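You operate a simulated robot arm through the tools that you are given. There is no shell and no other tool. Be economical: measure what you need, move in short steps, check, and stop when the job is done.

You are at the controls of a simulated two-armed robot. One attempt, no reset.

## Task
Carry cabinet 57's tray to the bench, latch the cabinet and switch it off.
Fine: both hands, lenses stay in; shelf in, door shut.
Where things are to end (x, y in the base frame): grey tray within 60 mm of [770, -1370].

The check looks at the end state, three seconds after you hand in, the way a careful person would. Anything else that was tipped, shoved, dropped, spilled or broken makes it a failure.

## Robot
Two 7-joint arms with two-finger parallel grippers on one trunk, on a base that drives. Base frame: it is fixed to the floor where the robot stands at the start and does not move with it; the origin is under the middle of the robot, x ahead of it, y to its left, z up. Readings come in mm, rad, newtons and seconds.
The left shoulder is at the start at [70, 133, 1201], the right one opposite. With the tool pointing down near the work surface each hand reaches from about 100 to 640 mm from the robot's upright axis, wherever it stands, measured 20 degrees to its own side. Places, roughly: N2 valve 26 [600, -100, 2000]; N2 valve 57 [600, -400, 2000]; baking oven key [700, -900, 1100]; baking oven knob [700, -700, 1200]; cart brake [-800, 800, 700]; damp knob 26 [600, 300, 1400]; damp knob 57 [600, -300, 1400]; door of cabinet 57 [600, -300, 700]; guard catch [600, 800, 2000]; hatch air key [600, -1800, 1500]; hatch lamp switch [600, -2200, 1500]; latch of cabinet 26 [500, 100, 1000]; latch of cabinet 57 [500, 0, 1000]; shelf guard [700, 1000, 1800]; sliding shelf 57 [900, -300, 800]; switch of cabinet 26 [600, 100, 1400]. Payload 1.57 kg a hand.
The TCP of each hand is the grasp point between the finger pads, 30 mm short of the fingertips. In the tool frame z runs along the fingers and y along their closing line. The gripper opens to 80 mm. The fingers are 17 mm wide and 12 mm thick; the gripper's body (40 by 82 mm) begins 80 mm behind the TCP.
Orientation is told as [roll, pitch, yaw] about the base's x, y, z axes, in that order, counted from this pose: with the fingers straight down and closing along the base's y, the tool's x points along the base's -x, its y along +y and its z along -z.

## Interface
- The arms move only by the tool drive_tool. It takes "left_increments", "right_increments" or both (then of equal length, played together; a hand with none holds still); each is a list of rows, each a list of 6 numbers: the shift along the base's x, y, z in mm, then the turn, a rotation vector about the base's x, y, z in rad. In form: [[tx, ty, tz, rx, ry, rz], ...]. A call has 1 to 10 rows; each row shifts and turns the commanded pose from where the row before left it. "left_fingers" and "right_fingers" are, for a hand that has rows, the gripper command, from -1 (fully open) to 1 (shut), values between in proportion, set as the call begins (left out, the last holds). Rows are played at 5 a second. More than 50 mm and 0.15 rad between two rows, or a gripper value outside its range, and nothing of the call is played. Where a pose cannot be reached the arm comes as near as it can. A force on the tool above 40 N (or 10 N above the force at the start of the call, whichever is more), or a blocked arm, ends the call early, and 0.2 s more pass. The fingers move at their own pace (about 153 mm/s each) and stop on an object; they squeeze with about 33 N. The grip force told is the motor's: it shows also when the fingers shut on nothing. Time passes only in rows, and 0.2 s behind the last, so rows that do not move let the fingers close. It gives the time, the measured TCP pose, the force on the tool (base axes), the opening and the grip force at its end, in the units of the frame above (readings bear some noise), with the torque about the TCP (base axes, N m) and any sound that the robot's microphone picked up, and new pictures: "views" is both (left out), scene, wrist or none (wrist: the cameras of the hands that moved).
- Cameras (640 x 400 px; columns grow to the right, rows downward): "scene" is now at [127, -40.5, 1425.2]; the picture's right is [-0.50, -0.87, 0.00], its down [-0.54, 0.31, -0.78] and it looks along [0.67, -0.39, -0.63] (base axes); focal length 234 px, centre (320, 200). "left" rides on the left gripper at [72, 7, -122] in its tool frame; the picture's right is [-0.09, 1.00, 0.00], its down [-0.84, -0.08, -0.54] and it looks along [-0.54, -0.05, 0.84] (tool axes); focal length 238 px, centre (320, 200). "right" rides on the right gripper at [72, -7, -122] in its tool frame; the picture's right is [0.09, 1.00, 0.00], its down [-0.84, 0.08, -0.54] and it looks along [-0.54, 0.05, 0.84] (tool axes); focal length 238 px, centre (320, 200). There is no depth. A picture from a camera that has moved, and an enlarged one, comes with that camera's place and axes in the base frame and with its lens.
- raise_lower(by): slides the trunk up (or, below 0, down) by that many mm; the arms and the scene camera ride with it, the base frame stays. It gives what a move gives, with no picture.
- roll_base(legs): drives the robot by 1 to 6 legs, each [ahead, left, turn to the left] in mm, mm and rad, along the robot's own axes; the way and the turn of a leg run together, so that a leg with both is an arc; at most 1500 mm and 3.142 rad a leg. The arms and the cameras ride along, it lands a little off, and it stops where it bumps. It gives what a move gives, and a new picture of the scene camera.
- head_to(pan, tilt): turns the head with the scene camera to pan (to the left, within 1.501 rad either way) and tilt (down, from -0.506 to 1.204), counted from straight ahead of the robot. It gives what a move gives, and a new picture of the scene camera.
- inspect(camera, box): a new picture of the part [left, top, right, bottom] of that camera's present view, enlarged. It takes no simulated time.
- close_job(): hands the job in; it is judged then, once.

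Go step by step. Nothing tells you exact positions but the pictures and the camera data: compare them with the known pose of the tool, close in by small moves and look again before you grip or let go. The budget is 120 turns and 260 pictures, counting those below and the enlarged ones. Unless the task says otherwise, let go and move clear before handing in, and close with one line.

The tools are called after "Call:" as name(argument=value, ...) on one line, values as JSON. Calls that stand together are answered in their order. drive_tool: Moves the arms, as the interface text tells. Its arguments: {"type":"object","properties":{"left_increments":{"type":"array","items":{"type":"array","items":{"type":"number"}}},"left_fingers":{"type":"number"},"right_increments":{"type":"array","items":{"type":"array","items":{"type":"number"}}},"right_fingers":{"type":"number"},"views":{"type":"string","enum":["both","scene","wrist","none"]}},"required":[]} The other tools are called the same way: raise_lower (by) slides the trunk up or down; roll_base (legs) drives the base; head_to (pan, tilt) turns the head that bears the scene camera; inspect (camera, box) takes an enlarged picture of a part of a camera's view; close_job () hands the job in.

At the start:

```text
clock: 0.0
left_ee_pos: [386.9, -42.3, 999.3]
left_orientation: [-0.001, 0.0, -0.002]
left_force: [0.1, 0.3, -0.5]
left_torque: [0.0, 0.01, -0.01]
left_gripper_width: 80.4
left_finger_force: 0.0
right_ee_pos: [375.7, -387.2, 1001.5]
right_orientation: [0.002, -0.002, 0.0]
right_force: [0.6, 0.4, 0.3]
right_torque: [0.01, 0.0, 0.0]
right_gripper_width: 80.1
right_finger_force: 0.1
trunk travel left (down, up): [-775.0, 165.0]
robot x, y, heading: [-4.0, 0.8, -0.001]
head pan, tilt: [-0.524, 0.679]
```

scene: 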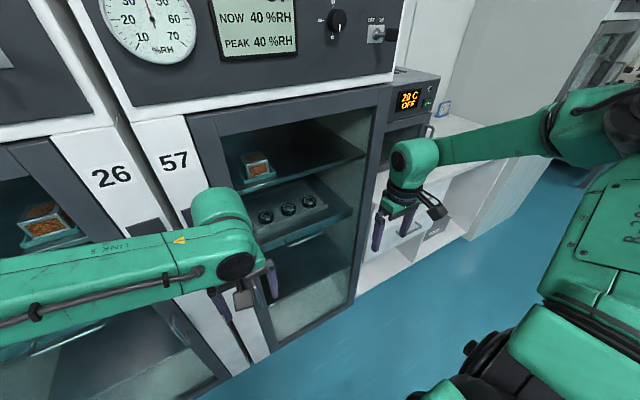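
right: 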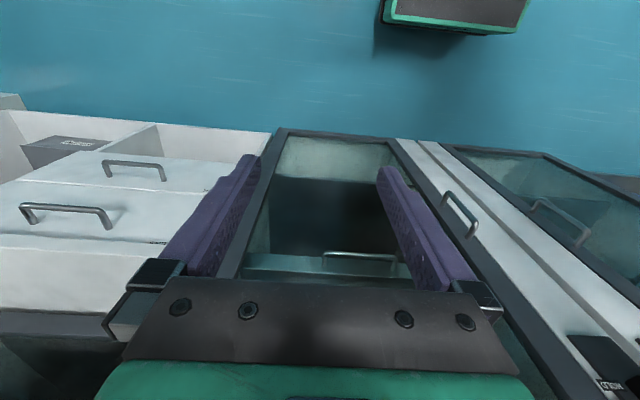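
left: 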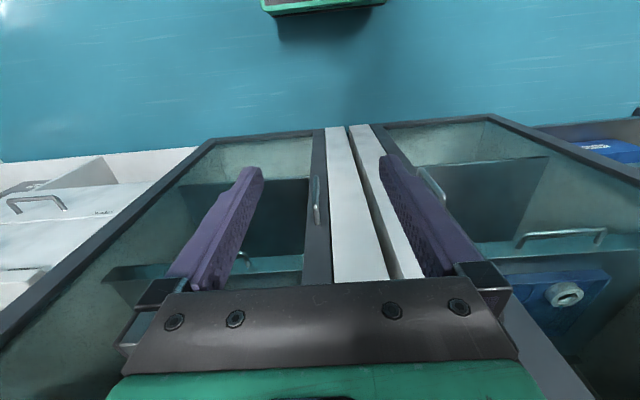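

I see cabinet 57 with a glass door, a tray with three lenses on the middle shelf, and controls above it. I'll look closer before moving anything.

Call:
inspect(camera="scene", box=[180, 80, 420, 340])

Call:
inspect(camera="scene", box=[90, 0, 460, 120])

Call:
head_to(pan=-0.5, tilt=0.0)

Call:
head_to(pan=-1.2, tilt=0.4)

```text
1.54 times, centred on (300, 210) of scene
camera zoom: at [127.0, -40.5, 1425.2], right [-0.5, -0.87, 0.0], down [-0.54, 0.31, -0.78], along [0.67, -0.39, -0.63], focal length 360 px, centre (351, 185)
```

zoom: 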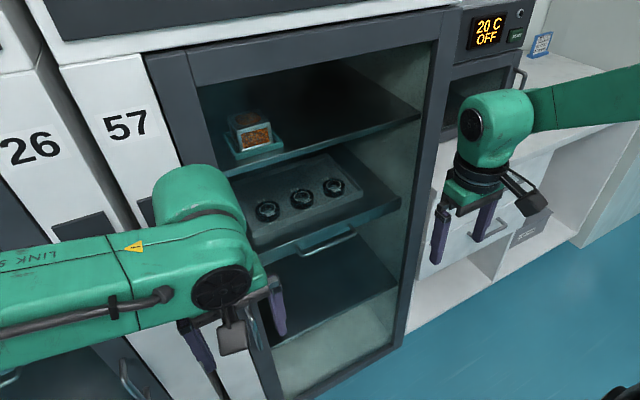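

```text
1.73 times, centred on (275, 60) of scene
camera zoom: at [127.0, -40.5, 1425.2], right [-0.5, -0.87, 0.0], down [-0.54, 0.31, -0.78], along [0.67, -0.39, -0.63], focal length 405 px, centre (398, 442)
```

zoom: 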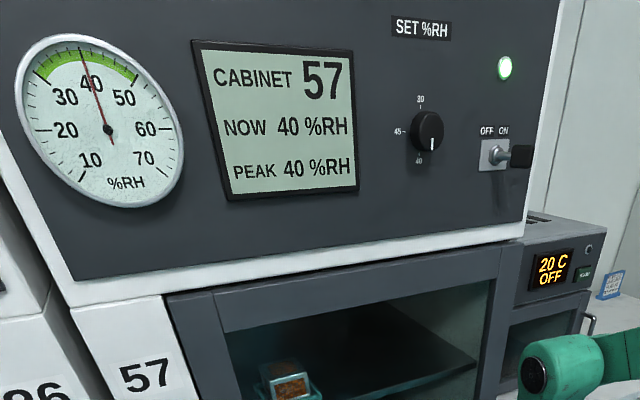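

```text
clock: 1.1
left_ee_pos: [387.9, -42.7, 1000.1]
left_orientation: [0.0, 0.002, -0.001]
left_force: [-0.3, 0.1, -0.6]
left_torque: [0.0, -0.03, 0.0]
left_gripper_width: 80.1
left_finger_force: 0.0
right_ee_pos: [375.7, -387.9, 1000.7]
right_orientation: [-0.001, 0.001, 0.001]
right_force: [0.4, -0.1, 0.6]
right_torque: [0.02, -0.01, 0.01]
right_gripper_width: 80.0
right_finger_force: 0.1
trunk travel left (down, up): [-775.0, 165.0]
robot x, y, heading: [-1.7, 0.2, 0.001]
head pan, tilt: [-0.499, 0.0]
camera scene: at [131.9, -40.7, 1487.2], right [-0.48, -0.88, 0.0], down [0.0, 0.0, -1.0], along [0.88, -0.48, 0.0], focal length 234 px, centre (320, 200)
```

scene: 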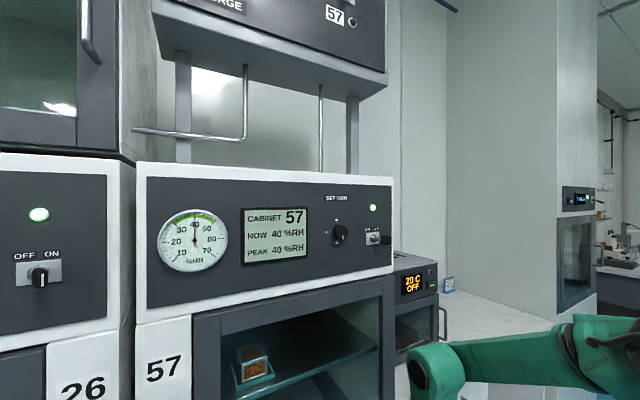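

```text
clock: 2.1
left_ee_pos: [388.8, -42.5, 999.9]
left_orientation: [-0.001, 0.001, 0.001]
left_force: [0.2, 0.4, 0.4]
left_torque: [0.02, 0.01, -0.03]
left_gripper_width: 80.0
left_finger_force: 0.0
right_ee_pos: [375.6, -387.4, 999.9]
right_orientation: [0.002, -0.001, 0.001]
right_force: [0.5, -0.1, -0.6]
right_torque: [-0.03, -0.02, -0.01]
right_gripper_width: 80.0
right_finger_force: 0.0
trunk travel left (down, up): [-775.0, 165.0]
robot x, y, heading: [-1.5, 2.2, 0.0]
head pan, tilt: [-1.201, 0.4]
camera scene: at [86.4, -83.9, 1450.4], right [-0.93, -0.36, 0.0], down [-0.14, 0.36, -0.92], along [0.33, -0.86, -0.39], focal length 234 px, centre (320, 200)
```

scene: 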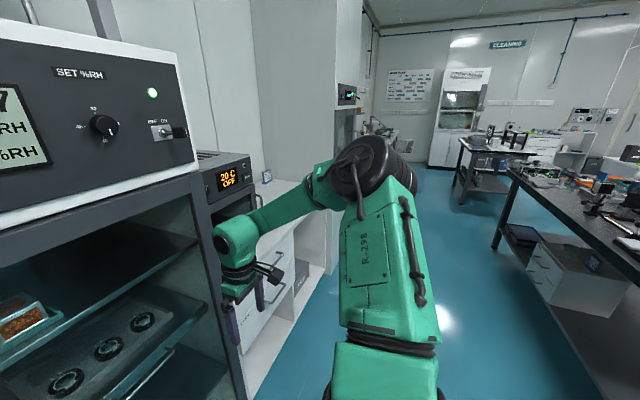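

Cabinet 57's door, its latch and switch need a closer look, as does the bench. I look down at the latch and inspect the wrist views.

Call:
head_to(pan=0.1, tilt=0.75)

Call:
inspect(camera="right", box=[400, 150, 640, 400])

Call:
inspect(camera="left", box=[180, 110, 500, 310])

Call:
inspect(camera="right", box=[200, 110, 520, 310])

```text
clock: 3.6
left_ee_pos: [386.7, -43.5, 999.4]
left_orientation: [0.0, 0.001, 0.0]
left_force: [-1.1, 0.2, 0.3]
left_torque: [0.01, 0.03, -0.01]
left_gripper_width: 80.2
left_finger_force: 0.0
right_ee_pos: [374.7, -388.1, 999.9]
right_orientation: [0.001, 0.0, 0.0]
right_force: [-0.3, -0.8, -0.4]
right_torque: [-0.02, -0.02, 0.02]
right_gripper_width: 79.9
right_finger_force: 0.1
trunk travel left (down, up): [-775.0, 165.0]
robot x, y, heading: [1.7, -3.2, 0.001]
head pan, tilt: [0.099, 0.75]
camera scene: at [135.3, 10.5, 1419.2], right [0.1, -1.0, 0.0], down [-0.68, -0.07, -0.73], along [0.73, 0.07, -0.68], focal length 234 px, centre (320, 200)
```

scene: 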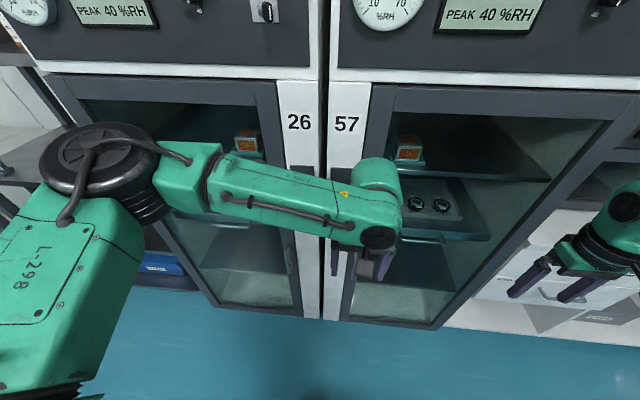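

```text
1.60 times, centred on (520, 275) of right
camera zoom: at [304.2, -395.1, 1122.2], right [-0.09, 1.0, 0.0], down [0.84, 0.08, 0.54], along [0.54, 0.05, -0.84], focal length 381 px, centre (0, 80)
```

zoom: 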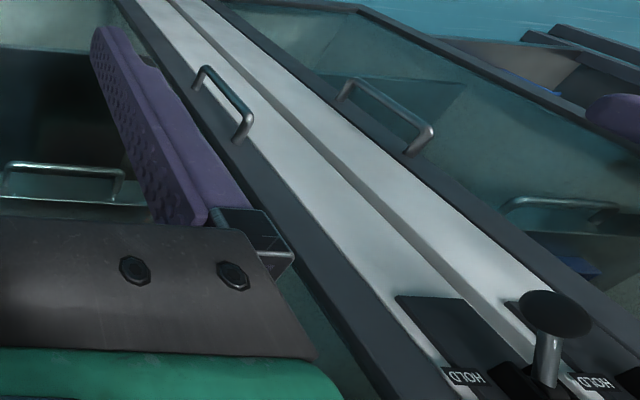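

```text
2.00 times, centred on (340, 210) of left
camera zoom: at [315.7, -36.5, 1120.8], right [0.09, 1.0, 0.0], down [0.84, -0.08, 0.54], along [0.54, -0.05, -0.84], focal length 477 px, centre (280, 180)
```

zoom: 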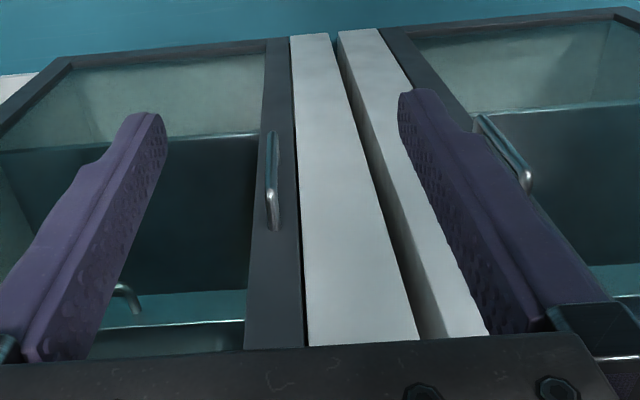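

```text
2.00 times, centred on (360, 210) of right
camera zoom: at [304.2, -395.1, 1122.2], right [-0.09, 1.0, 0.0], down [0.84, 0.08, 0.54], along [0.54, 0.05, -0.84], focal length 477 px, centre (240, 180)
```

zoom: 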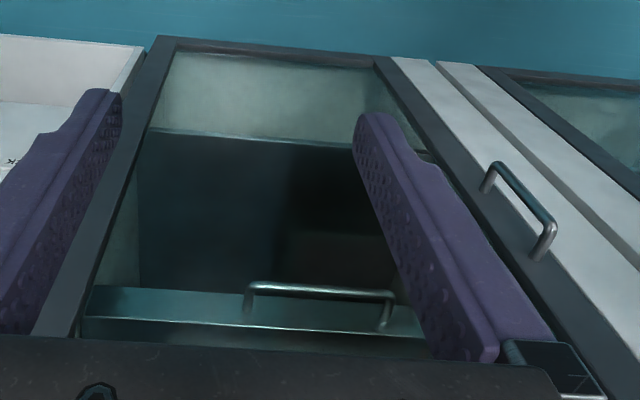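

The latches sit behind the left hand. I move the left hand aside to see them.

Call:
drive_tool(left_increments=[[-30, 40, 0, 0, 0, 0], [-30, 40, 0, 0, 0, 0], [0, 45, 0, 0, 0, 0], [0, 45, 0, 0, 0, 0], [0, 45, 0, 0, 0, 0], [0, 45, 0, 0, 0, 0]], views="scene")

Call:
inspect(camera="scene", box=[250, 60, 490, 330])

Call:
head_to(pan=-0.1, tilt=0.45)

Call:
inspect(camera="scene", box=[210, 160, 410, 360])

```text
clock: 5.0
left_ee_pos: [328.3, 105.2, 999.1]
left_orientation: [0.0, 0.0, 0.001]
left_force: [0.5, 0.0, 0.2]
left_torque: [0.03, 0.01, 0.01]
left_gripper_width: 80.0
left_finger_force: 0.1
left hand out of reach, approached as far as the arm can: row 4, 5, 6
right_ee_pos: [375.3, -387.0, 1000.0]
right_orientation: [0.0, 0.0, -0.001]
right_force: [0.4, 0.1, -0.1]
right_torque: [0.02, 0.03, 0.0]
right_gripper_width: 80.0
right_finger_force: 0.0
trunk travel left (down, up): [-775.0, 165.0]
robot x, y, heading: [0.1, 1.5, 0.002]
head pan, tilt: [0.099, 0.75]
camera scene: at [135.2, 11.1, 1419.2], right [0.1, -0.99, 0.0], down [-0.68, -0.07, -0.73], along [0.73, 0.07, -0.68], focal length 234 px, centre (320, 200)
```

scene: 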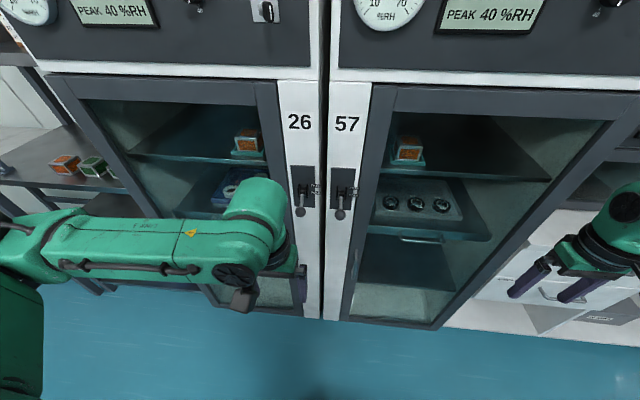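

```text
1.48 times, centred on (370, 195) of scene
camera zoom: at [135.2, 11.1, 1419.2], right [0.1, -0.99, 0.0], down [-0.68, -0.07, -0.73], along [0.73, 0.07, -0.68], focal length 347 px, centre (246, 207)
```

zoom: 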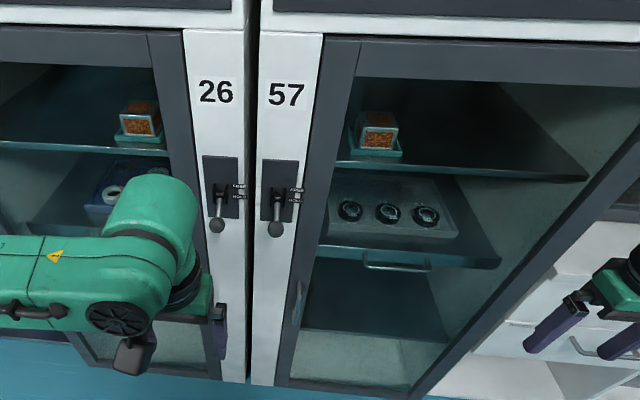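

```text
clock: 5.8
left_ee_pos: [328.4, 104.9, 999.5]
left_orientation: [-0.001, 0.001, -0.002]
left_force: [0.5, 0.5, 0.4]
left_torque: [0.0, 0.02, 0.02]
left_gripper_width: 80.0
left_finger_force: 0.0
right_ee_pos: [375.2, -386.7, 999.9]
right_orientation: [0.001, 0.0, 0.002]
right_force: [-0.1, -0.2, -0.4]
right_torque: [0.01, 0.0, 0.01]
right_gripper_width: 80.2
right_finger_force: 0.1
trunk travel left (down, up): [-775.0, 165.0]
robot x, y, heading: [0.8, -1.7, -0.002]
head pan, tilt: [-0.099, 0.45]
camera scene: at [144.2, -6.6, 1445.6], right [-0.1, -1.0, 0.0], down [-0.43, 0.04, -0.9], along [0.9, -0.09, -0.44], focal length 234 px, centre (320, 200)
```

scene: 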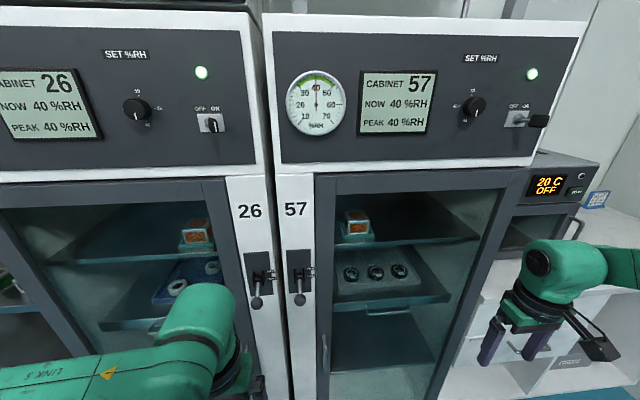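

```text
2.00 times, centred on (310, 260) of scene
camera zoom: at [144.2, -6.6, 1445.6], right [-0.1, -1.0, 0.0], down [-0.43, 0.04, -0.9], along [0.9, -0.09, -0.44], focal length 468 px, centre (340, 80)
```

zoom: 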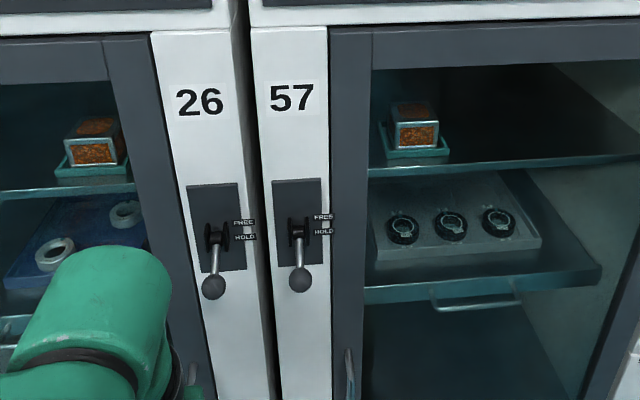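

Lever of 57 is on HOLD (down), so the door is latched; FREE is up. I lower the trunk to get a baseline for measuring depths.

Call:
raise_lower(by=-300)

Call:
head_to(pan=-0.1, tilt=0.2)

Call:
inspect(camera="scene", box=[240, 120, 440, 320])

Call:
head_to(pan=-1.0, tilt=0.2)

```text
clock: 8.8
left_ee_pos: [328.1, 105.4, 698.5]
left_orientation: [-0.002, 0.001, 0.0]
left_force: [0.8, 0.9, 0.3]
left_torque: [-0.04, -0.02, 0.01]
left_gripper_width: 80.0
left_finger_force: 0.2
right_ee_pos: [375.8, -386.4, 699.9]
right_orientation: [0.0, 0.002, 0.0]
right_force: [-0.2, -0.3, -0.5]
right_torque: [-0.02, 0.03, -0.01]
right_gripper_width: 79.8
right_finger_force: 0.1
trunk travel left (down, up): [-475.0, 465.0]
robot x, y, heading: [-1.9, -0.6, 0.002]
head pan, tilt: [-0.099, 0.45]
```

```text
clock: 9.6
left_ee_pos: [327.2, 106.4, 700.5]
left_orientation: [-0.001, 0.0, 0.001]
left_force: [-0.1, -0.3, 0.3]
left_torque: [0.0, 0.0, -0.01]
left_gripper_width: 79.9
left_finger_force: 0.0
right_ee_pos: [376.1, -387.0, 699.7]
right_orientation: [0.0, -0.001, -0.001]
right_force: [-0.4, 0.1, -0.1]
right_torque: [0.01, 0.02, 0.02]
right_gripper_width: 79.9
right_finger_force: 0.0
trunk travel left (down, up): [-475.0, 465.0]
robot x, y, heading: [0.6, 3.0, 0.003]
head pan, tilt: [-0.099, 0.201]
camera scene: at [145.5, -6.8, 1168.8], right [-0.1, -1.0, 0.0], down [-0.2, 0.02, -0.98], along [0.97, -0.1, -0.2], focal length 234 px, centre (320, 200)
```

scene: 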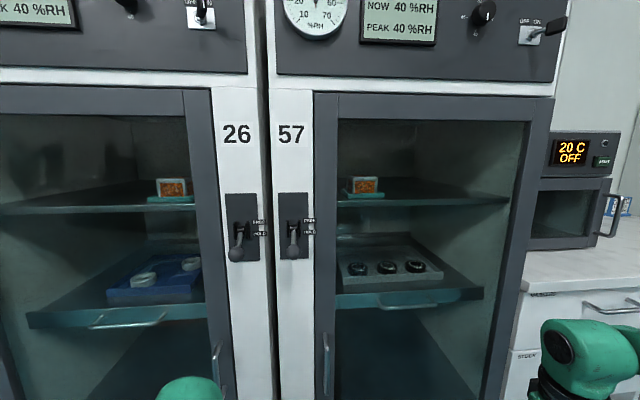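

```text
2.00 times, centred on (340, 220) of scene
camera zoom: at [145.5, -6.8, 1168.8], right [-0.1, -1.0, 0.0], down [-0.2, 0.02, -0.98], along [0.97, -0.1, -0.2], focal length 468 px, centre (280, 160)
```

zoom: 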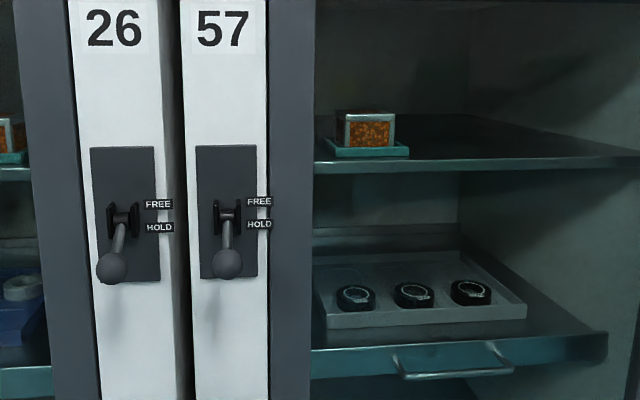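

```text
clock: 10.8
left_ee_pos: [326.1, 106.0, 698.8]
left_orientation: [0.001, 0.0, -0.001]
left_force: [0.1, 0.4, -0.3]
left_torque: [-0.04, -0.04, 0.0]
left_gripper_width: 79.9
left_finger_force: 0.1
right_ee_pos: [376.5, -386.5, 699.6]
right_orientation: [0.0, -0.001, 0.0]
right_force: [-0.1, 0.8, 0.6]
right_torque: [0.04, 0.0, 0.03]
right_gripper_width: 79.8
right_finger_force: 0.0
trunk travel left (down, up): [-475.0, 465.0]
robot x, y, heading: [0.6, -5.1, -0.003]
head pan, tilt: [-1.0, 0.201]
camera scene: at [103.2, -75.9, 1168.9], right [-0.84, -0.54, 0.0], down [-0.11, 0.17, -0.98], along [0.53, -0.82, -0.2], focal length 234 px, centre (320, 200)
```

scene: 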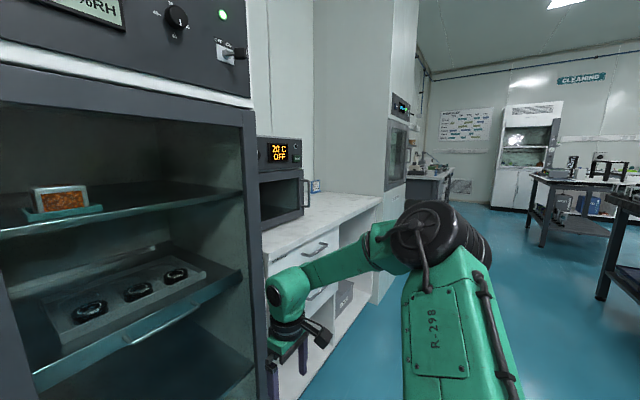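

Estimates: latch 57 ball ≈[547,0,991], pivot ≈[595,2,1024], shelf handle ≈[650,-280,785]. I turn the left hand to point forward, approaching the latch ball.

Call:
head_to(pan=0.0, tilt=0.45)

Call:
drive_tool(left_increments=[[12, -10, 27, 0, -0.143, 0], [12, -10, 27, 0, -0.143, 0], [12, -10, 27, 0, -0.143, 0], [12, -10, 27, 0, -0.143, 0], [12, -10, 27, 0, -0.143, 0], [12, -10, 27, 0, -0.143, 0], [12, -10, 27, 0, -0.143, 0], [12, -10, 27, 0, -0.143, 0], [12, -10, 27, 0, -0.143, 0]], left_fingers=-1, views="scene")

```text
clock: 12.0
left_ee_pos: [327.8, 105.8, 699.4]
left_orientation: [0.001, 0.0, -0.001]
left_force: [-1.1, -0.3, 0.5]
left_torque: [-0.02, 0.03, 0.02]
left_gripper_width: 79.9
left_finger_force: 0.1
right_ee_pos: [375.5, -388.4, 700.1]
right_orientation: [0.0, 0.002, 0.0]
right_force: [-0.5, 1.1, 0.7]
right_torque: [-0.01, -0.03, -0.02]
right_gripper_width: 79.9
right_finger_force: 0.0
trunk travel left (down, up): [-475.0, 465.0]
robot x, y, heading: [1.2, 1.4, 0.003]
head pan, tilt: [0.0, 0.45]
camera scene: at [144.7, 2.4, 1145.7], right [0.0, -1.0, 0.0], down [-0.44, 0.0, -0.9], along [0.9, 0.0, -0.44], focal length 234 px, centre (320, 200)
```

scene: 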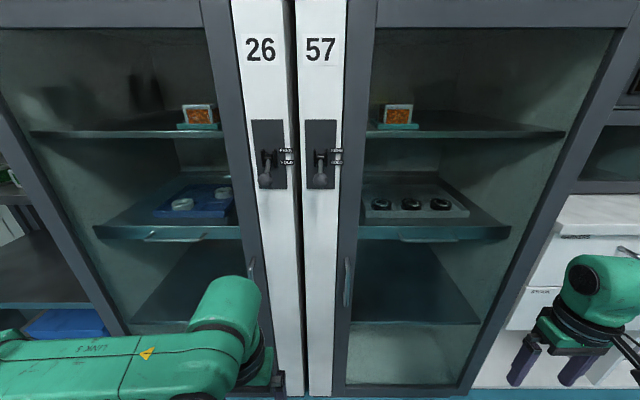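

```text
clock: 14.0
left_ee_pos: [452.2, -24.3, 935.5]
left_orientation: [0.005, -1.288, -0.003]
left_force: [-0.9, 0.2, -0.4]
left_torque: [-0.01, 0.0, 0.0]
left_gripper_width: 80.3
left_finger_force: 0.0
left hand out of reach, approached as far as the arm can: row 1
right_ee_pos: [375.3, -387.4, 699.2]
right_orientation: [0.002, 0.0, 0.0]
right_force: [1.2, 0.4, 0.0]
right_torque: [0.01, -0.01, -0.01]
right_gripper_width: 80.1
right_finger_force: 0.0
trunk travel left (down, up): [-475.0, 465.0]
robot x, y, heading: [0.8, -2.0, 0.001]
head pan, tilt: [0.0, 0.45]
camera scene: at [144.9, 2.0, 1145.6], right [0.0, -1.0, 0.0], down [-0.44, 0.0, -0.9], along [0.9, 0.0, -0.44], focal length 234 px, centre (320, 200)
```

scene: 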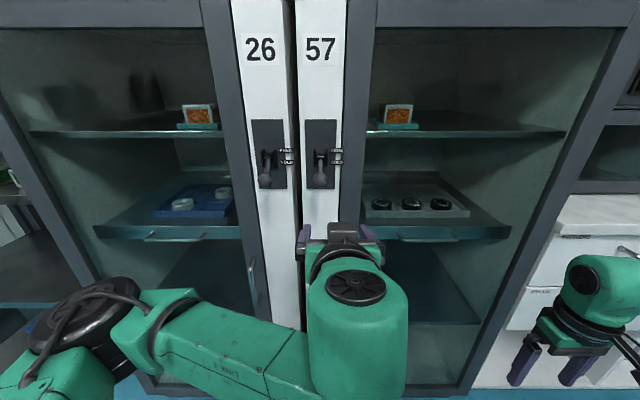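

The hand comes up well. I finish levelling it and place it just before the ball, then look with the wrist camera.

Call:
drive_tool(left_increments=[[10, 13, 28, 0, -0.142, 0], [10, 13, 28, 0, -0.141, 0], [0, 0, 0, 0, 0, 0]], views="both")

Call:
inspect(camera="scene", box=[240, 110, 420, 290])

```text
clock: 14.8
left_ee_pos: [471.4, 1.3, 991.0]
left_orientation: [0.984, -1.571, -0.985]
left_force: [-0.4, 0.5, 0.0]
left_torque: [0.02, 0.02, -0.01]
left_gripper_width: 79.7
left_finger_force: 0.1
right_ee_pos: [375.2, -388.1, 699.1]
right_orientation: [-0.001, 0.001, 0.0]
right_force: [-0.5, -0.1, -0.5]
right_torque: [-0.04, 0.02, -0.02]
right_gripper_width: 80.1
right_finger_force: 0.0
trunk travel left (down, up): [-475.0, 465.0]
robot x, y, heading: [2.2, -1.1, 0.0]
head pan, tilt: [0.0, 0.45]
camera scene: at [144.6, 2.2, 1145.7], right [0.0, -1.0, 0.0], down [-0.44, 0.0, -0.9], along [0.9, 0.0, -0.44], focal length 234 px, centre (320, 200)
camera left: at [349.8, 7.5, 919.0], right [0.0, 1.0, 0.09], down [-0.54, -0.08, 0.84], along [0.84, -0.05, 0.54], focal length 238 px, centre (320, 200)
```

scene: 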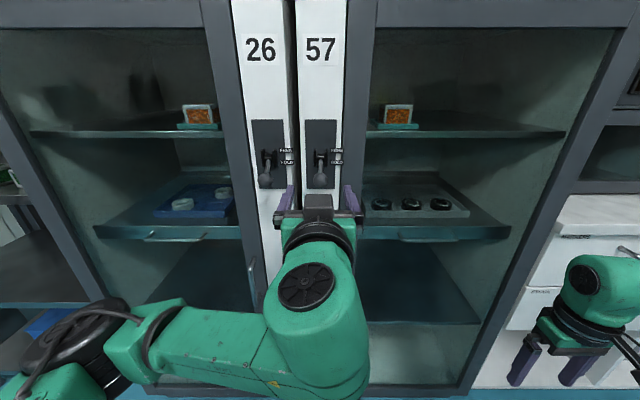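
left: 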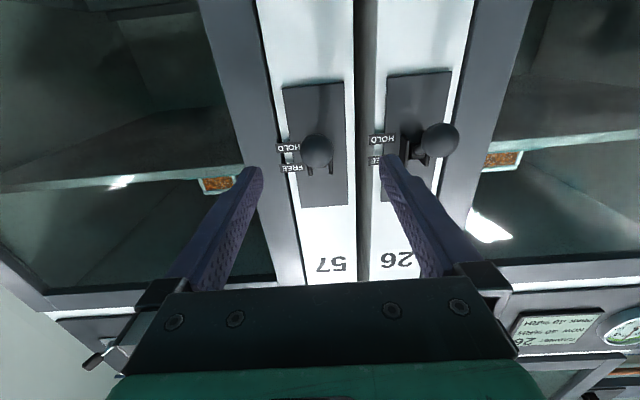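

```text
2.22 times, centred on (330, 200) of scene
camera zoom: at [144.6, 2.2, 1145.7], right [0.0, -1.0, 0.0], down [-0.44, 0.0, -0.9], along [0.9, 0.0, -0.44], focal length 520 px, centre (298, 200)
```

zoom: 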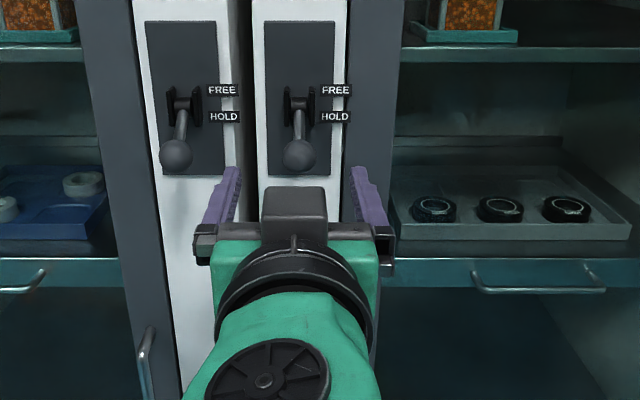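

Triangulated ball at ≈[544,0,993.5], between the open fingers in y. I advance and close on it.

Call:
drive_tool(left_increments=[[25, 0, 1, 0, 0, 0], [25, 0, 1, 0, 0, 0], [20, -1, 0, 0, 0, 0]], views="none")

Call:
drive_tool(left_increments=[[0, 0, 0, 0, 0, 0], [0, 0, 0, 0, 0, 0], [0, 0, 0, 0, 0, 0]], left_fingers=1, views="both")

```text
clock: 15.6
left_ee_pos: [541.7, 0.7, 993.3]
left_orientation: [0.132, -1.568, -0.131]
left_force: [-0.2, 0.1, 0.1]
left_torque: [0.01, -0.02, -0.01]
left_gripper_width: 80.1
left_finger_force: 0.1
right_ee_pos: [375.0, -388.2, 699.0]
right_orientation: [-0.001, 0.001, -0.001]
right_force: [-0.3, 0.2, 0.4]
right_torque: [-0.02, -0.01, -0.01]
right_gripper_width: 80.1
right_finger_force: 0.0
trunk travel left (down, up): [-475.0, 465.0]
robot x, y, heading: [-0.2, -1.0, 0.0]
head pan, tilt: [0.0, 0.45]
```

```text
clock: 16.4
left_ee_pos: [541.1, -1.5, 992.3]
left_orientation: [0.757, -1.567, -0.759]
left_force: [-0.5, -7.5, -0.7]
left_torque: [0.0, 0.01, -0.15]
left_gripper_width: 27.3
left_finger_force: 37.6
right_ee_pos: [375.3, -389.3, 700.2]
right_orientation: [0.002, 0.0, 0.0]
right_force: [0.5, 0.1, 0.1]
right_torque: [0.02, 0.05, -0.01]
right_gripper_width: 80.2
right_finger_force: 0.0
trunk travel left (down, up): [-475.0, 465.0]
robot x, y, heading: [-2.7, -1.0, -0.003]
head pan, tilt: [0.0, 0.45]
camera scene: at [144.7, 0.2, 1145.6], right [0.0, -1.0, 0.0], down [-0.44, 0.0, -0.9], along [0.9, 0.0, -0.44], focal length 234 px, centre (320, 200)
camera left: at [419.5, 5.0, 920.6], right [0.0, 1.0, 0.09], down [-0.54, -0.08, 0.84], along [0.84, -0.05, 0.54], focal length 238 px, centre (320, 200)
```

scene: 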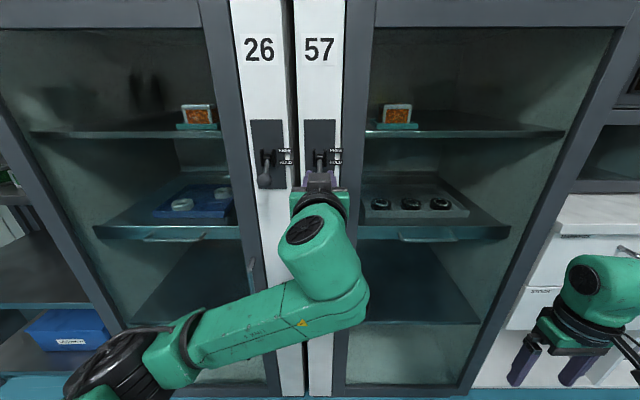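
left: 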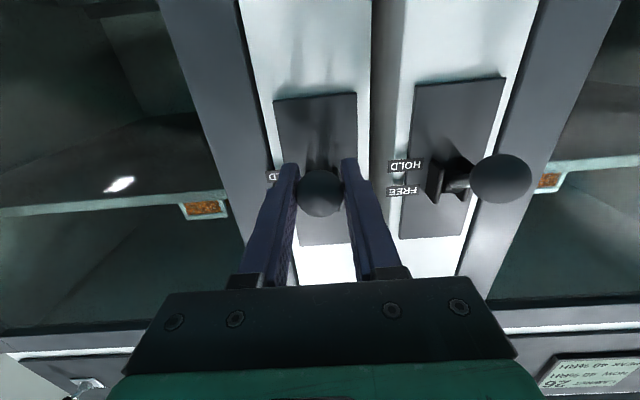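

Ball held. I move it up along the arc towards FREE.

Call:
drive_tool(left_increments=[[-5, 0, 10.5, 0, 0, 0], [-3, 0, 10, 0, 0, 0], [-1, 0, 10.5, 0, 0, 0], [1, 0, 10, 0, 0, 0], [3, 0, 10.5, 0, 0, 0], [5, 0, 10.5, 0, 0, 0], [0, 0, 0, 0, 0, 0]], views="both")

Call:
inspect(camera="scene", box=[240, 100, 420, 280])

```text
clock: 18.0
left_ee_pos: [541.4, 0.3, 1057.3]
left_orientation: [0.103, -1.567, -0.102]
left_force: [0.4, -0.2, -0.4]
left_torque: [-0.01, 0.04, 0.0]
left_gripper_width: 0.1
left_finger_force: 21.0
right_ee_pos: [374.8, -386.7, 698.7]
right_orientation: [-0.002, -0.001, 0.001]
right_force: [0.0, -0.6, 0.3]
right_torque: [0.03, 0.0, -0.05]
right_gripper_width: 80.1
right_finger_force: 0.0
trunk travel left (down, up): [-475.0, 465.0]
robot x, y, heading: [0.3, 1.7, 0.003]
head pan, tilt: [0.0, 0.45]
camera scene: at [144.8, 2.4, 1145.6], right [0.0, -1.0, 0.0], down [-0.44, 0.0, -0.9], along [0.9, 0.0, -0.44], focal length 234 px, centre (320, 200)
camera left: at [419.9, 7.1, 984.4], right [0.0, 1.0, 0.09], down [-0.54, -0.08, 0.84], along [0.84, -0.05, 0.54], focal length 238 px, centre (320, 200)
```

scene: 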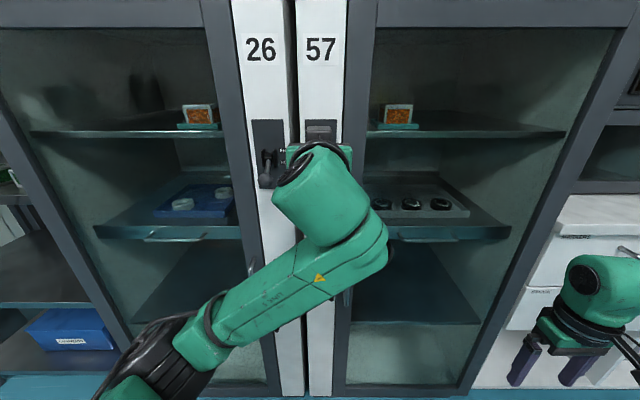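
left: 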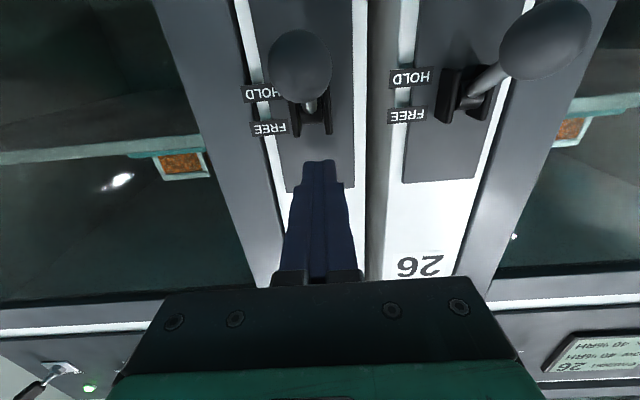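

```text
2.22 times, centred on (330, 190) of scene
camera zoom: at [144.8, 2.4, 1145.6], right [0.0, -1.0, 0.0], down [-0.44, 0.0, -0.9], along [0.9, 0.0, -0.44], focal length 520 px, centre (298, 222)
```

zoom: 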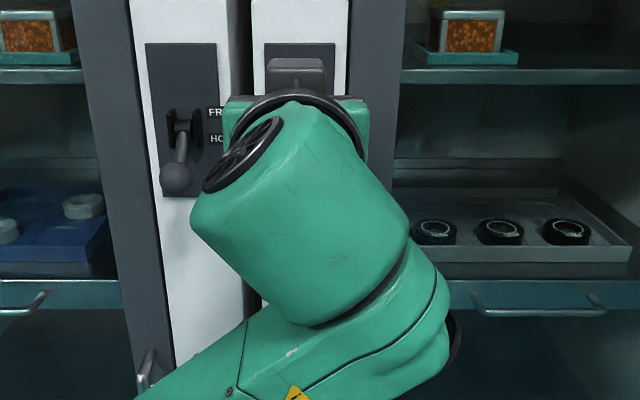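

The pads slipped off; the lever is still on HOLD. I'll go below the ball with closed fingers and push it up instead.

Call:
drive_tool(left_increments=[[-40, 0, 0, 0, 0, 0], [-35, 0, -10, 0, 0, 0], [0, 0, -45, 0, 0, 0], [0, 0, -45, 0, 0, 0], [40, 0, 0, 0, 0, 0], [35, 0, 0, 0, 0, 0]], left_fingers=1, views="none")

Call:
drive_tool(left_increments=[[0, 0, 10, 0, 0, 0], [0, 0, 10, 0, 0, 0], [0, 0, 10, 0, 0, 0], [0, 0, 10, 0, 0, 0], [0, 0, 10, 0, 0, 0], [0, 0, 10, 0, 0, 0], [0, 0, 10, 0, 0, 0]], views="wrist")

```text
clock: 19.4
left_ee_pos: [542.8, -0.3, 956.4]
left_orientation: [0.266, -1.57, -0.267]
left_force: [0.4, -0.2, -0.2]
left_torque: [-0.02, 0.02, -0.02]
left_gripper_width: 0.0
left_finger_force: 21.4
right_ee_pos: [375.5, -386.2, 700.9]
right_orientation: [-0.001, -0.001, 0.001]
right_force: [0.2, 0.0, 0.6]
right_torque: [0.0, -0.02, -0.03]
right_gripper_width: 79.9
right_finger_force: 0.1
trunk travel left (down, up): [-475.0, 465.0]
robot x, y, heading: [3.7, 3.1, 0.003]
head pan, tilt: [0.0, 0.45]
```

```text
clock: 21.0
left_ee_pos: [542.0, 1.0, 1013.3]
left_orientation: [0.432, -1.544, -0.426]
left_force: [-5.2, -0.6, -5.6]
left_torque: [0.02, 0.16, -0.04]
left_gripper_width: 0.1
left_finger_force: 21.8
right_ee_pos: [374.4, -388.1, 700.7]
right_orientation: [0.001, -0.001, 0.001]
right_force: [0.3, -0.1, 0.8]
right_torque: [0.01, 0.02, -0.02]
right_gripper_width: 80.0
right_finger_force: 0.0
trunk travel left (down, up): [-475.0, 465.0]
robot x, y, heading: [2.4, 2.7, -0.001]
head pan, tilt: [0.0, 0.45]
stopped in row 7 (left hand): the force on the tool passed its limit (the readings are from after the stop); the commanded pose is now the measured one
camera left: at [419.1, 7.4, 943.7], right [0.0, 0.99, 0.1], down [-0.52, -0.09, 0.85], along [0.85, -0.05, 0.52], focal length 238 px, centre (320, 200)
```

left: 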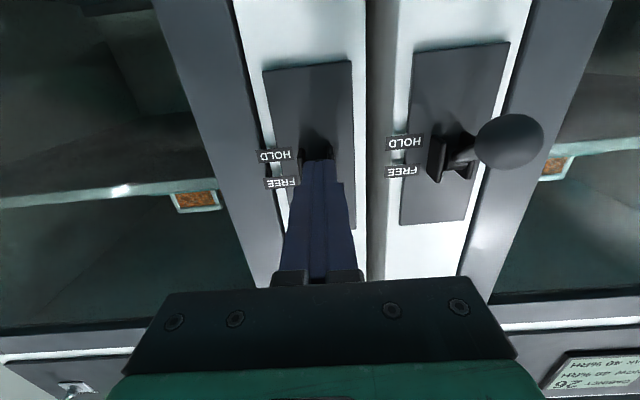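

The lever has gone up, then force rose (end stop or plate). I back off and look.

Call:
drive_tool(left_increments=[[0, 0, -10, 0, 0, 0], [-40, 0, -5, 0, 0, 0], [-40, 0, -30, 0, 0, 0], [0, 0, -40, 0, 0, 0]], views="wrist")

Call:
inspect(camera="scene", box=[260, 100, 400, 240])

```text
clock: 22.0
left_ee_pos: [446.5, 9.2, 1034.9]
left_orientation: [3.037, -1.344, -3.0]
left_force: [-1.3, -0.5, -0.4]
left_torque: [0.01, 0.03, 0.01]
left_gripper_width: 0.0
left_finger_force: 21.3
right_ee_pos: [374.9, -386.4, 699.7]
right_orientation: [-0.001, -0.001, 0.0]
right_force: [0.2, 0.0, 0.0]
right_torque: [0.03, 0.04, 0.03]
right_gripper_width: 79.8
right_finger_force: 0.1
trunk travel left (down, up): [-475.0, 465.0]
robot x, y, heading: [2.7, 3.1, 0.001]
head pan, tilt: [0.0, 0.45]
stopped in row 4 (left hand): the arm was blocked; the commanded pose is now the measured one
camera left: at [344.0, 14.6, 936.5], right [-0.06, 0.99, 0.11], down [-0.71, -0.12, 0.69], along [0.7, -0.04, 0.71], focal length 238 px, centre (320, 200)
```

left: 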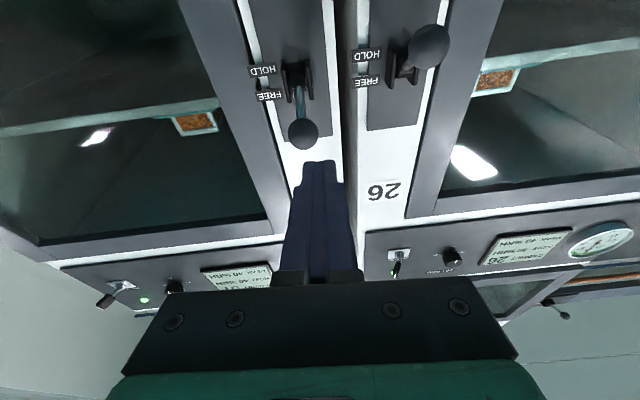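

```text
2.86 times, centred on (330, 170) of scene
camera zoom: at [144.8, 2.6, 1145.7], right [0.0, -1.0, 0.0], down [-0.44, 0.0, -0.9], along [0.9, 0.0, -0.44], focal length 668 px, centre (291, 286)
```

zoom: 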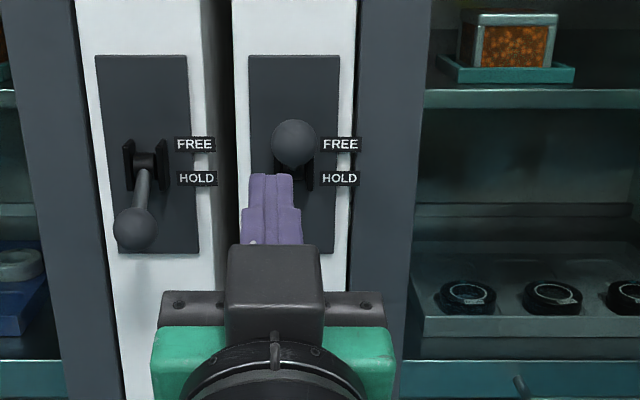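

Lever 57 is now up on FREE. I roll back to gain room for the door, and look at the door handle.

Call:
roll_base(legs=[[-170, 0, 0]])

Call:
head_to(pan=-0.1, tilt=0.6)

```text
clock: 23.4
left_ee_pos: [276.9, 9.9, 1034.8]
left_orientation: [3.035, -1.345, -3.0]
left_force: [-1.0, -0.8, 0.7]
left_torque: [-0.03, -0.03, 0.01]
left_gripper_width: 0.0
left_finger_force: 20.9
right_ee_pos: [205.6, -387.7, 701.1]
right_orientation: [0.001, 0.0, 0.0]
right_force: [0.1, -0.2, 0.2]
right_torque: [0.0, -0.03, -0.03]
right_gripper_width: 80.2
right_finger_force: 0.2
trunk travel left (down, up): [-475.0, 465.0]
robot x, y, heading: [-171.8, 2.8, 0.001]
head pan, tilt: [0.0, 0.45]
camera scene: at [-25.6, 2.4, 1145.8], right [0.0, -1.0, 0.0], down [-0.43, 0.0, -0.9], along [0.9, 0.0, -0.43], focal length 234 px, centre (320, 200)
```

scene: 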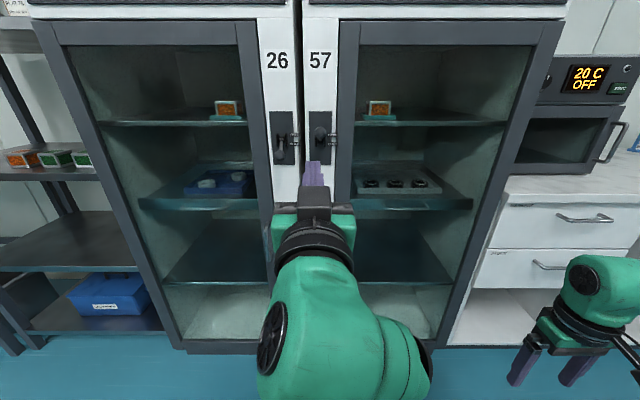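

```text
clock: 24.1
left_ee_pos: [277.1, 9.5, 1035.7]
left_orientation: [3.031, -1.344, -2.995]
left_force: [0.5, 0.3, 0.4]
left_torque: [-0.01, -0.03, -0.03]
left_gripper_width: 0.0
left_finger_force: 21.0
right_ee_pos: [207.0, -386.9, 698.9]
right_orientation: [0.001, -0.001, 0.0]
right_force: [0.0, -0.3, -0.1]
right_torque: [-0.01, -0.01, -0.03]
right_gripper_width: 79.9
right_finger_force: 0.0
trunk travel left (down, up): [-475.0, 465.0]
robot x, y, heading: [-169.7, 0.1, 0.001]
head pan, tilt: [-0.099, 0.6]
camera scene: at [-28.6, -6.3, 1132.1], right [-0.1, -0.99, 0.0], down [-0.56, 0.06, -0.83], along [0.82, -0.08, -0.56], focal length 234 px, centre (320, 200)
```

scene: 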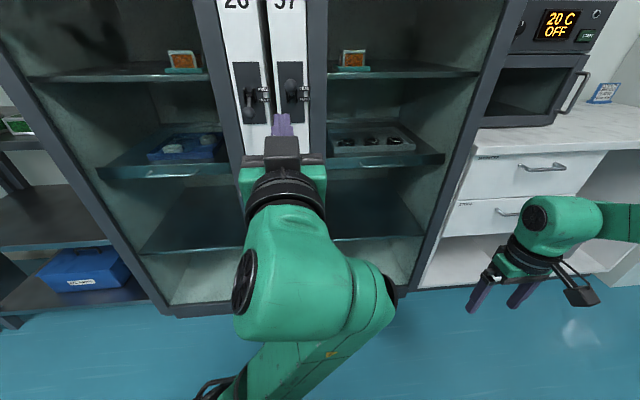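

The left arm hides the handle. I tuck the left hand down and aside while turning the right hand to point forward.

Call:
drive_tool(left_increments=[[-5, 16, -20, 0, 0.14, 0], [-5, 16, -20, 0, 0.14, 0], [-5, 16, -20, 0, 0.14, 0], [-5, 16, -20, 0, 0.14, 0], [-5, 16, -20, 0, 0.14, 0], [-5, 16, -20, 0, 0.14, 0], [-5, 16, -20, 0, 0.14, 0], [-5, 16, -20, 0, 0.14, 0], [-5, 16, -20, 0, 0.14, 0], [-5, 16, -20, 0, 0.1, 0]], right_increments=[[15, 5, 0, 0, -0.145, 0], [15, 5, 0, 0, -0.145, 0], [15, 5, 0, 0, -0.145, 0], [15, 5, 0, 0, -0.145, 0], [15, 5, 0, 0, -0.145, 0], [15, 5, 0, 0, -0.145, 0], [15, 5, 0, 0, -0.145, 0], [15, 5, 0, 0, -0.145, 0], [15, 5, 0, 0, -0.145, 0], [15, 5, 0, 0, -0.145, 0]], views="scene")

```text
clock: 24.9
left_ee_pos: [275.6, 69.7, 979.7]
left_orientation: [1.17, -1.397, -1.041]
left_force: [-0.8, 0.4, -0.3]
left_torque: [0.0, -0.01, 0.02]
left_gripper_width: 0.0
left_finger_force: 21.3
right_ee_pos: [241.7, -374.8, 699.2]
right_orientation: [0.002, -0.341, -0.002]
right_force: [0.1, 0.1, 0.3]
right_torque: [0.01, 0.01, 0.02]
right_gripper_width: 80.1
right_finger_force: 0.0
trunk travel left (down, up): [-475.0, 465.0]
robot x, y, heading: [-168.9, 2.5, -0.0]
head pan, tilt: [-0.099, 0.6]
stopped in row 3 (left hand): the arm was blocked; the commanded pose is now the measured one
camera scene: at [-28.7, -6.1, 1132.1], right [-0.1, -0.99, 0.0], down [-0.56, 0.06, -0.82], along [0.82, -0.08, -0.57], focal length 234 px, centre (320, 200)
```

scene: 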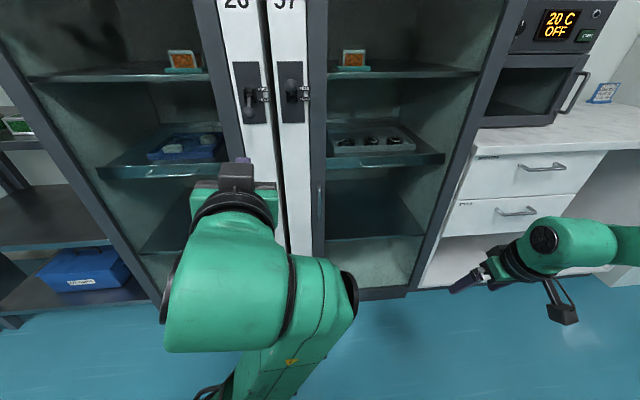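

The left arm is folded too close to the body. I let it go forward and unfold while turning down, and continue the right hand.

Call:
drive_tool(left_increments=[[25, 10, -5, 0, 0, 0], [25, 10, -5, 0, 0.1, 0], [20, 10, -10, 0, 0.14, 0], [10, 10, -20, 0, 0.14, 0], [5, 10, -20, 0, 0.14, 0], [0, 10, -20, 0, 0.14, 0], [0, 10, -20, 0, 0.14, 0], [0, 10, -20, 0, 0.14, 0], [0, 5, -20, 0, 0.14, 0], [0, 5, -20, 0, 0.14, 0]], right_increments=[[10, 5, 0, 0, -0.13, 0], [10, 5, 0, 0, -0.13, 0], [10, 5, 0, 0, -0.13, 0], [10, 5, 0, 0, -0.12, 0], [10, 5, 0, 0, -0.12, 0], [10, 5, 0, 0, -0.12, 0], [10, 5, 0, 0, -0.12, 0], [10, 5, 0, 0, -0.12, 0], [10, 5, 0, 0, -0.12, 0], [10, 5, 0, 0, -0.12, 0]], views="scene")

```text
clock: 27.1
left_ee_pos: [403.6, 167.4, 795.4]
left_orientation: [0.167, -0.258, -0.152]
left_force: [-0.2, -0.8, -0.4]
left_torque: [0.0, 0.01, -0.01]
left_gripper_width: 0.0
left_finger_force: 21.0
left hand out of reach, approached as far as the arm can: row 7, 8, 9, 10
right_ee_pos: [342.7, -325.7, 697.7]
right_orientation: [2.525, -1.567, -2.524]
right_force: [0.7, 0.2, -0.6]
right_torque: [0.01, -0.02, -0.01]
right_gripper_width: 80.0
right_finger_force: 0.1
trunk travel left (down, up): [-475.0, 465.0]
robot x, y, heading: [-173.4, 3.4, -0.001]
head pan, tilt: [-0.099, 0.6]
camera scene: at [-27.7, -6.3, 1132.0], right [-0.1, -0.99, 0.0], down [-0.56, 0.06, -0.82], along [0.82, -0.08, -0.57], focal length 234 px, centre (320, 200)
```

scene: 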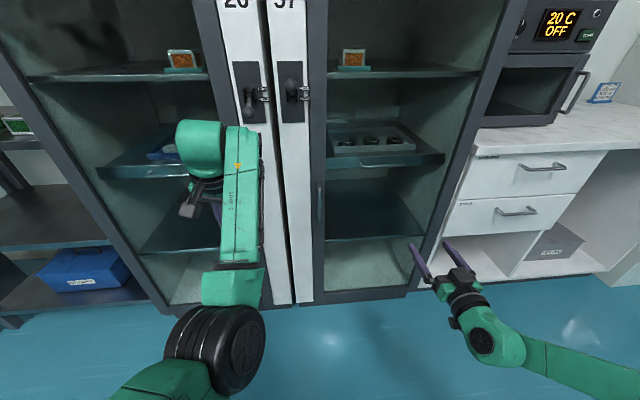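

Handle of the door is now in view. I zoom in on it with the scene camera and use the right wrist camera.

Call:
inspect(camera="scene", box=[260, 130, 400, 270])

Call:
drive_tool(right_increments=[[20, 40, 0, 0, 0, 0], [20, 40, 0, 0, 0, 0], [20, 40, 0, 0, 0, 0], [20, 40, 0, 0, 0, 0], [20, 40, 0, 0, 0, 0], [10, 40, 0, 0, 0, 0]], views="both")

```text
2.86 times, centred on (330, 200) of scene
camera zoom: at [-27.7, -6.3, 1132.0], right [-0.1, -0.99, 0.0], down [-0.56, 0.06, -0.82], along [0.82, -0.08, -0.57], focal length 668 px, centre (291, 200)
```

zoom: 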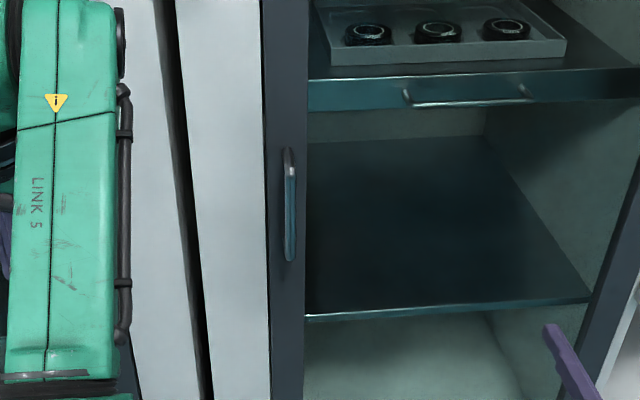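

```text
clock: 28.4
left_ee_pos: [401.2, 169.5, 794.3]
left_orientation: [0.166, -0.258, -0.151]
left_force: [0.1, -0.4, 0.2]
left_torque: [-0.03, 0.01, 0.04]
left_gripper_width: 0.0
left_finger_force: 21.8
right_ee_pos: [452.9, -84.2, 698.8]
right_orientation: [2.856, -1.57, -2.857]
right_force: [-0.2, -0.3, -0.8]
right_torque: [0.0, 0.02, -0.03]
right_gripper_width: 80.2
right_finger_force: 0.0
trunk travel left (down, up): [-475.0, 465.0]
robot x, y, heading: [-170.1, -1.4, -0.001]
head pan, tilt: [-0.099, 0.6]
camera scene: at [-28.6, -5.5, 1132.1], right [-0.1, -0.99, 0.0], down [-0.56, 0.06, -0.82], along [0.82, -0.08, -0.57], focal length 234 px, centre (320, 200)
camera right: at [331.4, -91.8, 627.5], right [0.0, 1.0, -0.09], down [-0.54, 0.08, 0.84], along [0.84, 0.05, 0.54], focal length 238 px, centre (320, 200)
```

scene: 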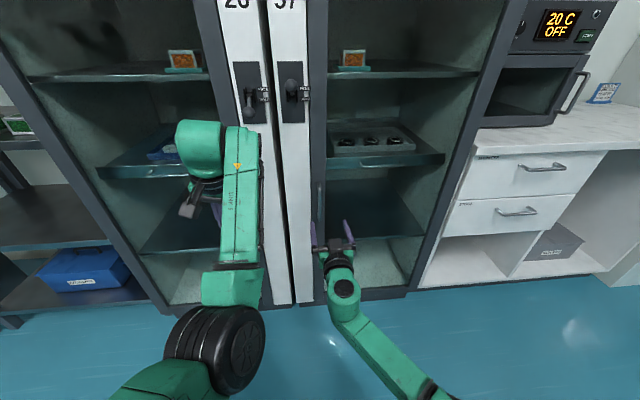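
right: 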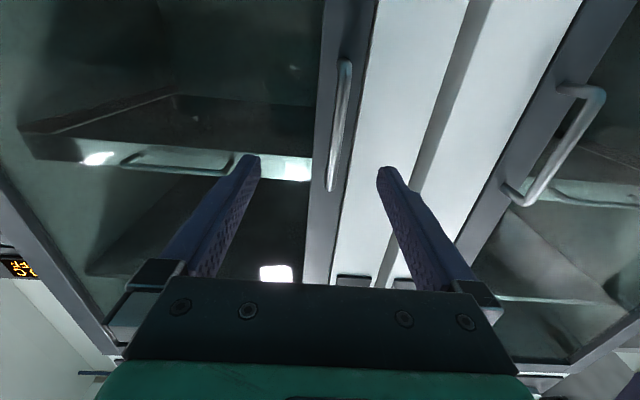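

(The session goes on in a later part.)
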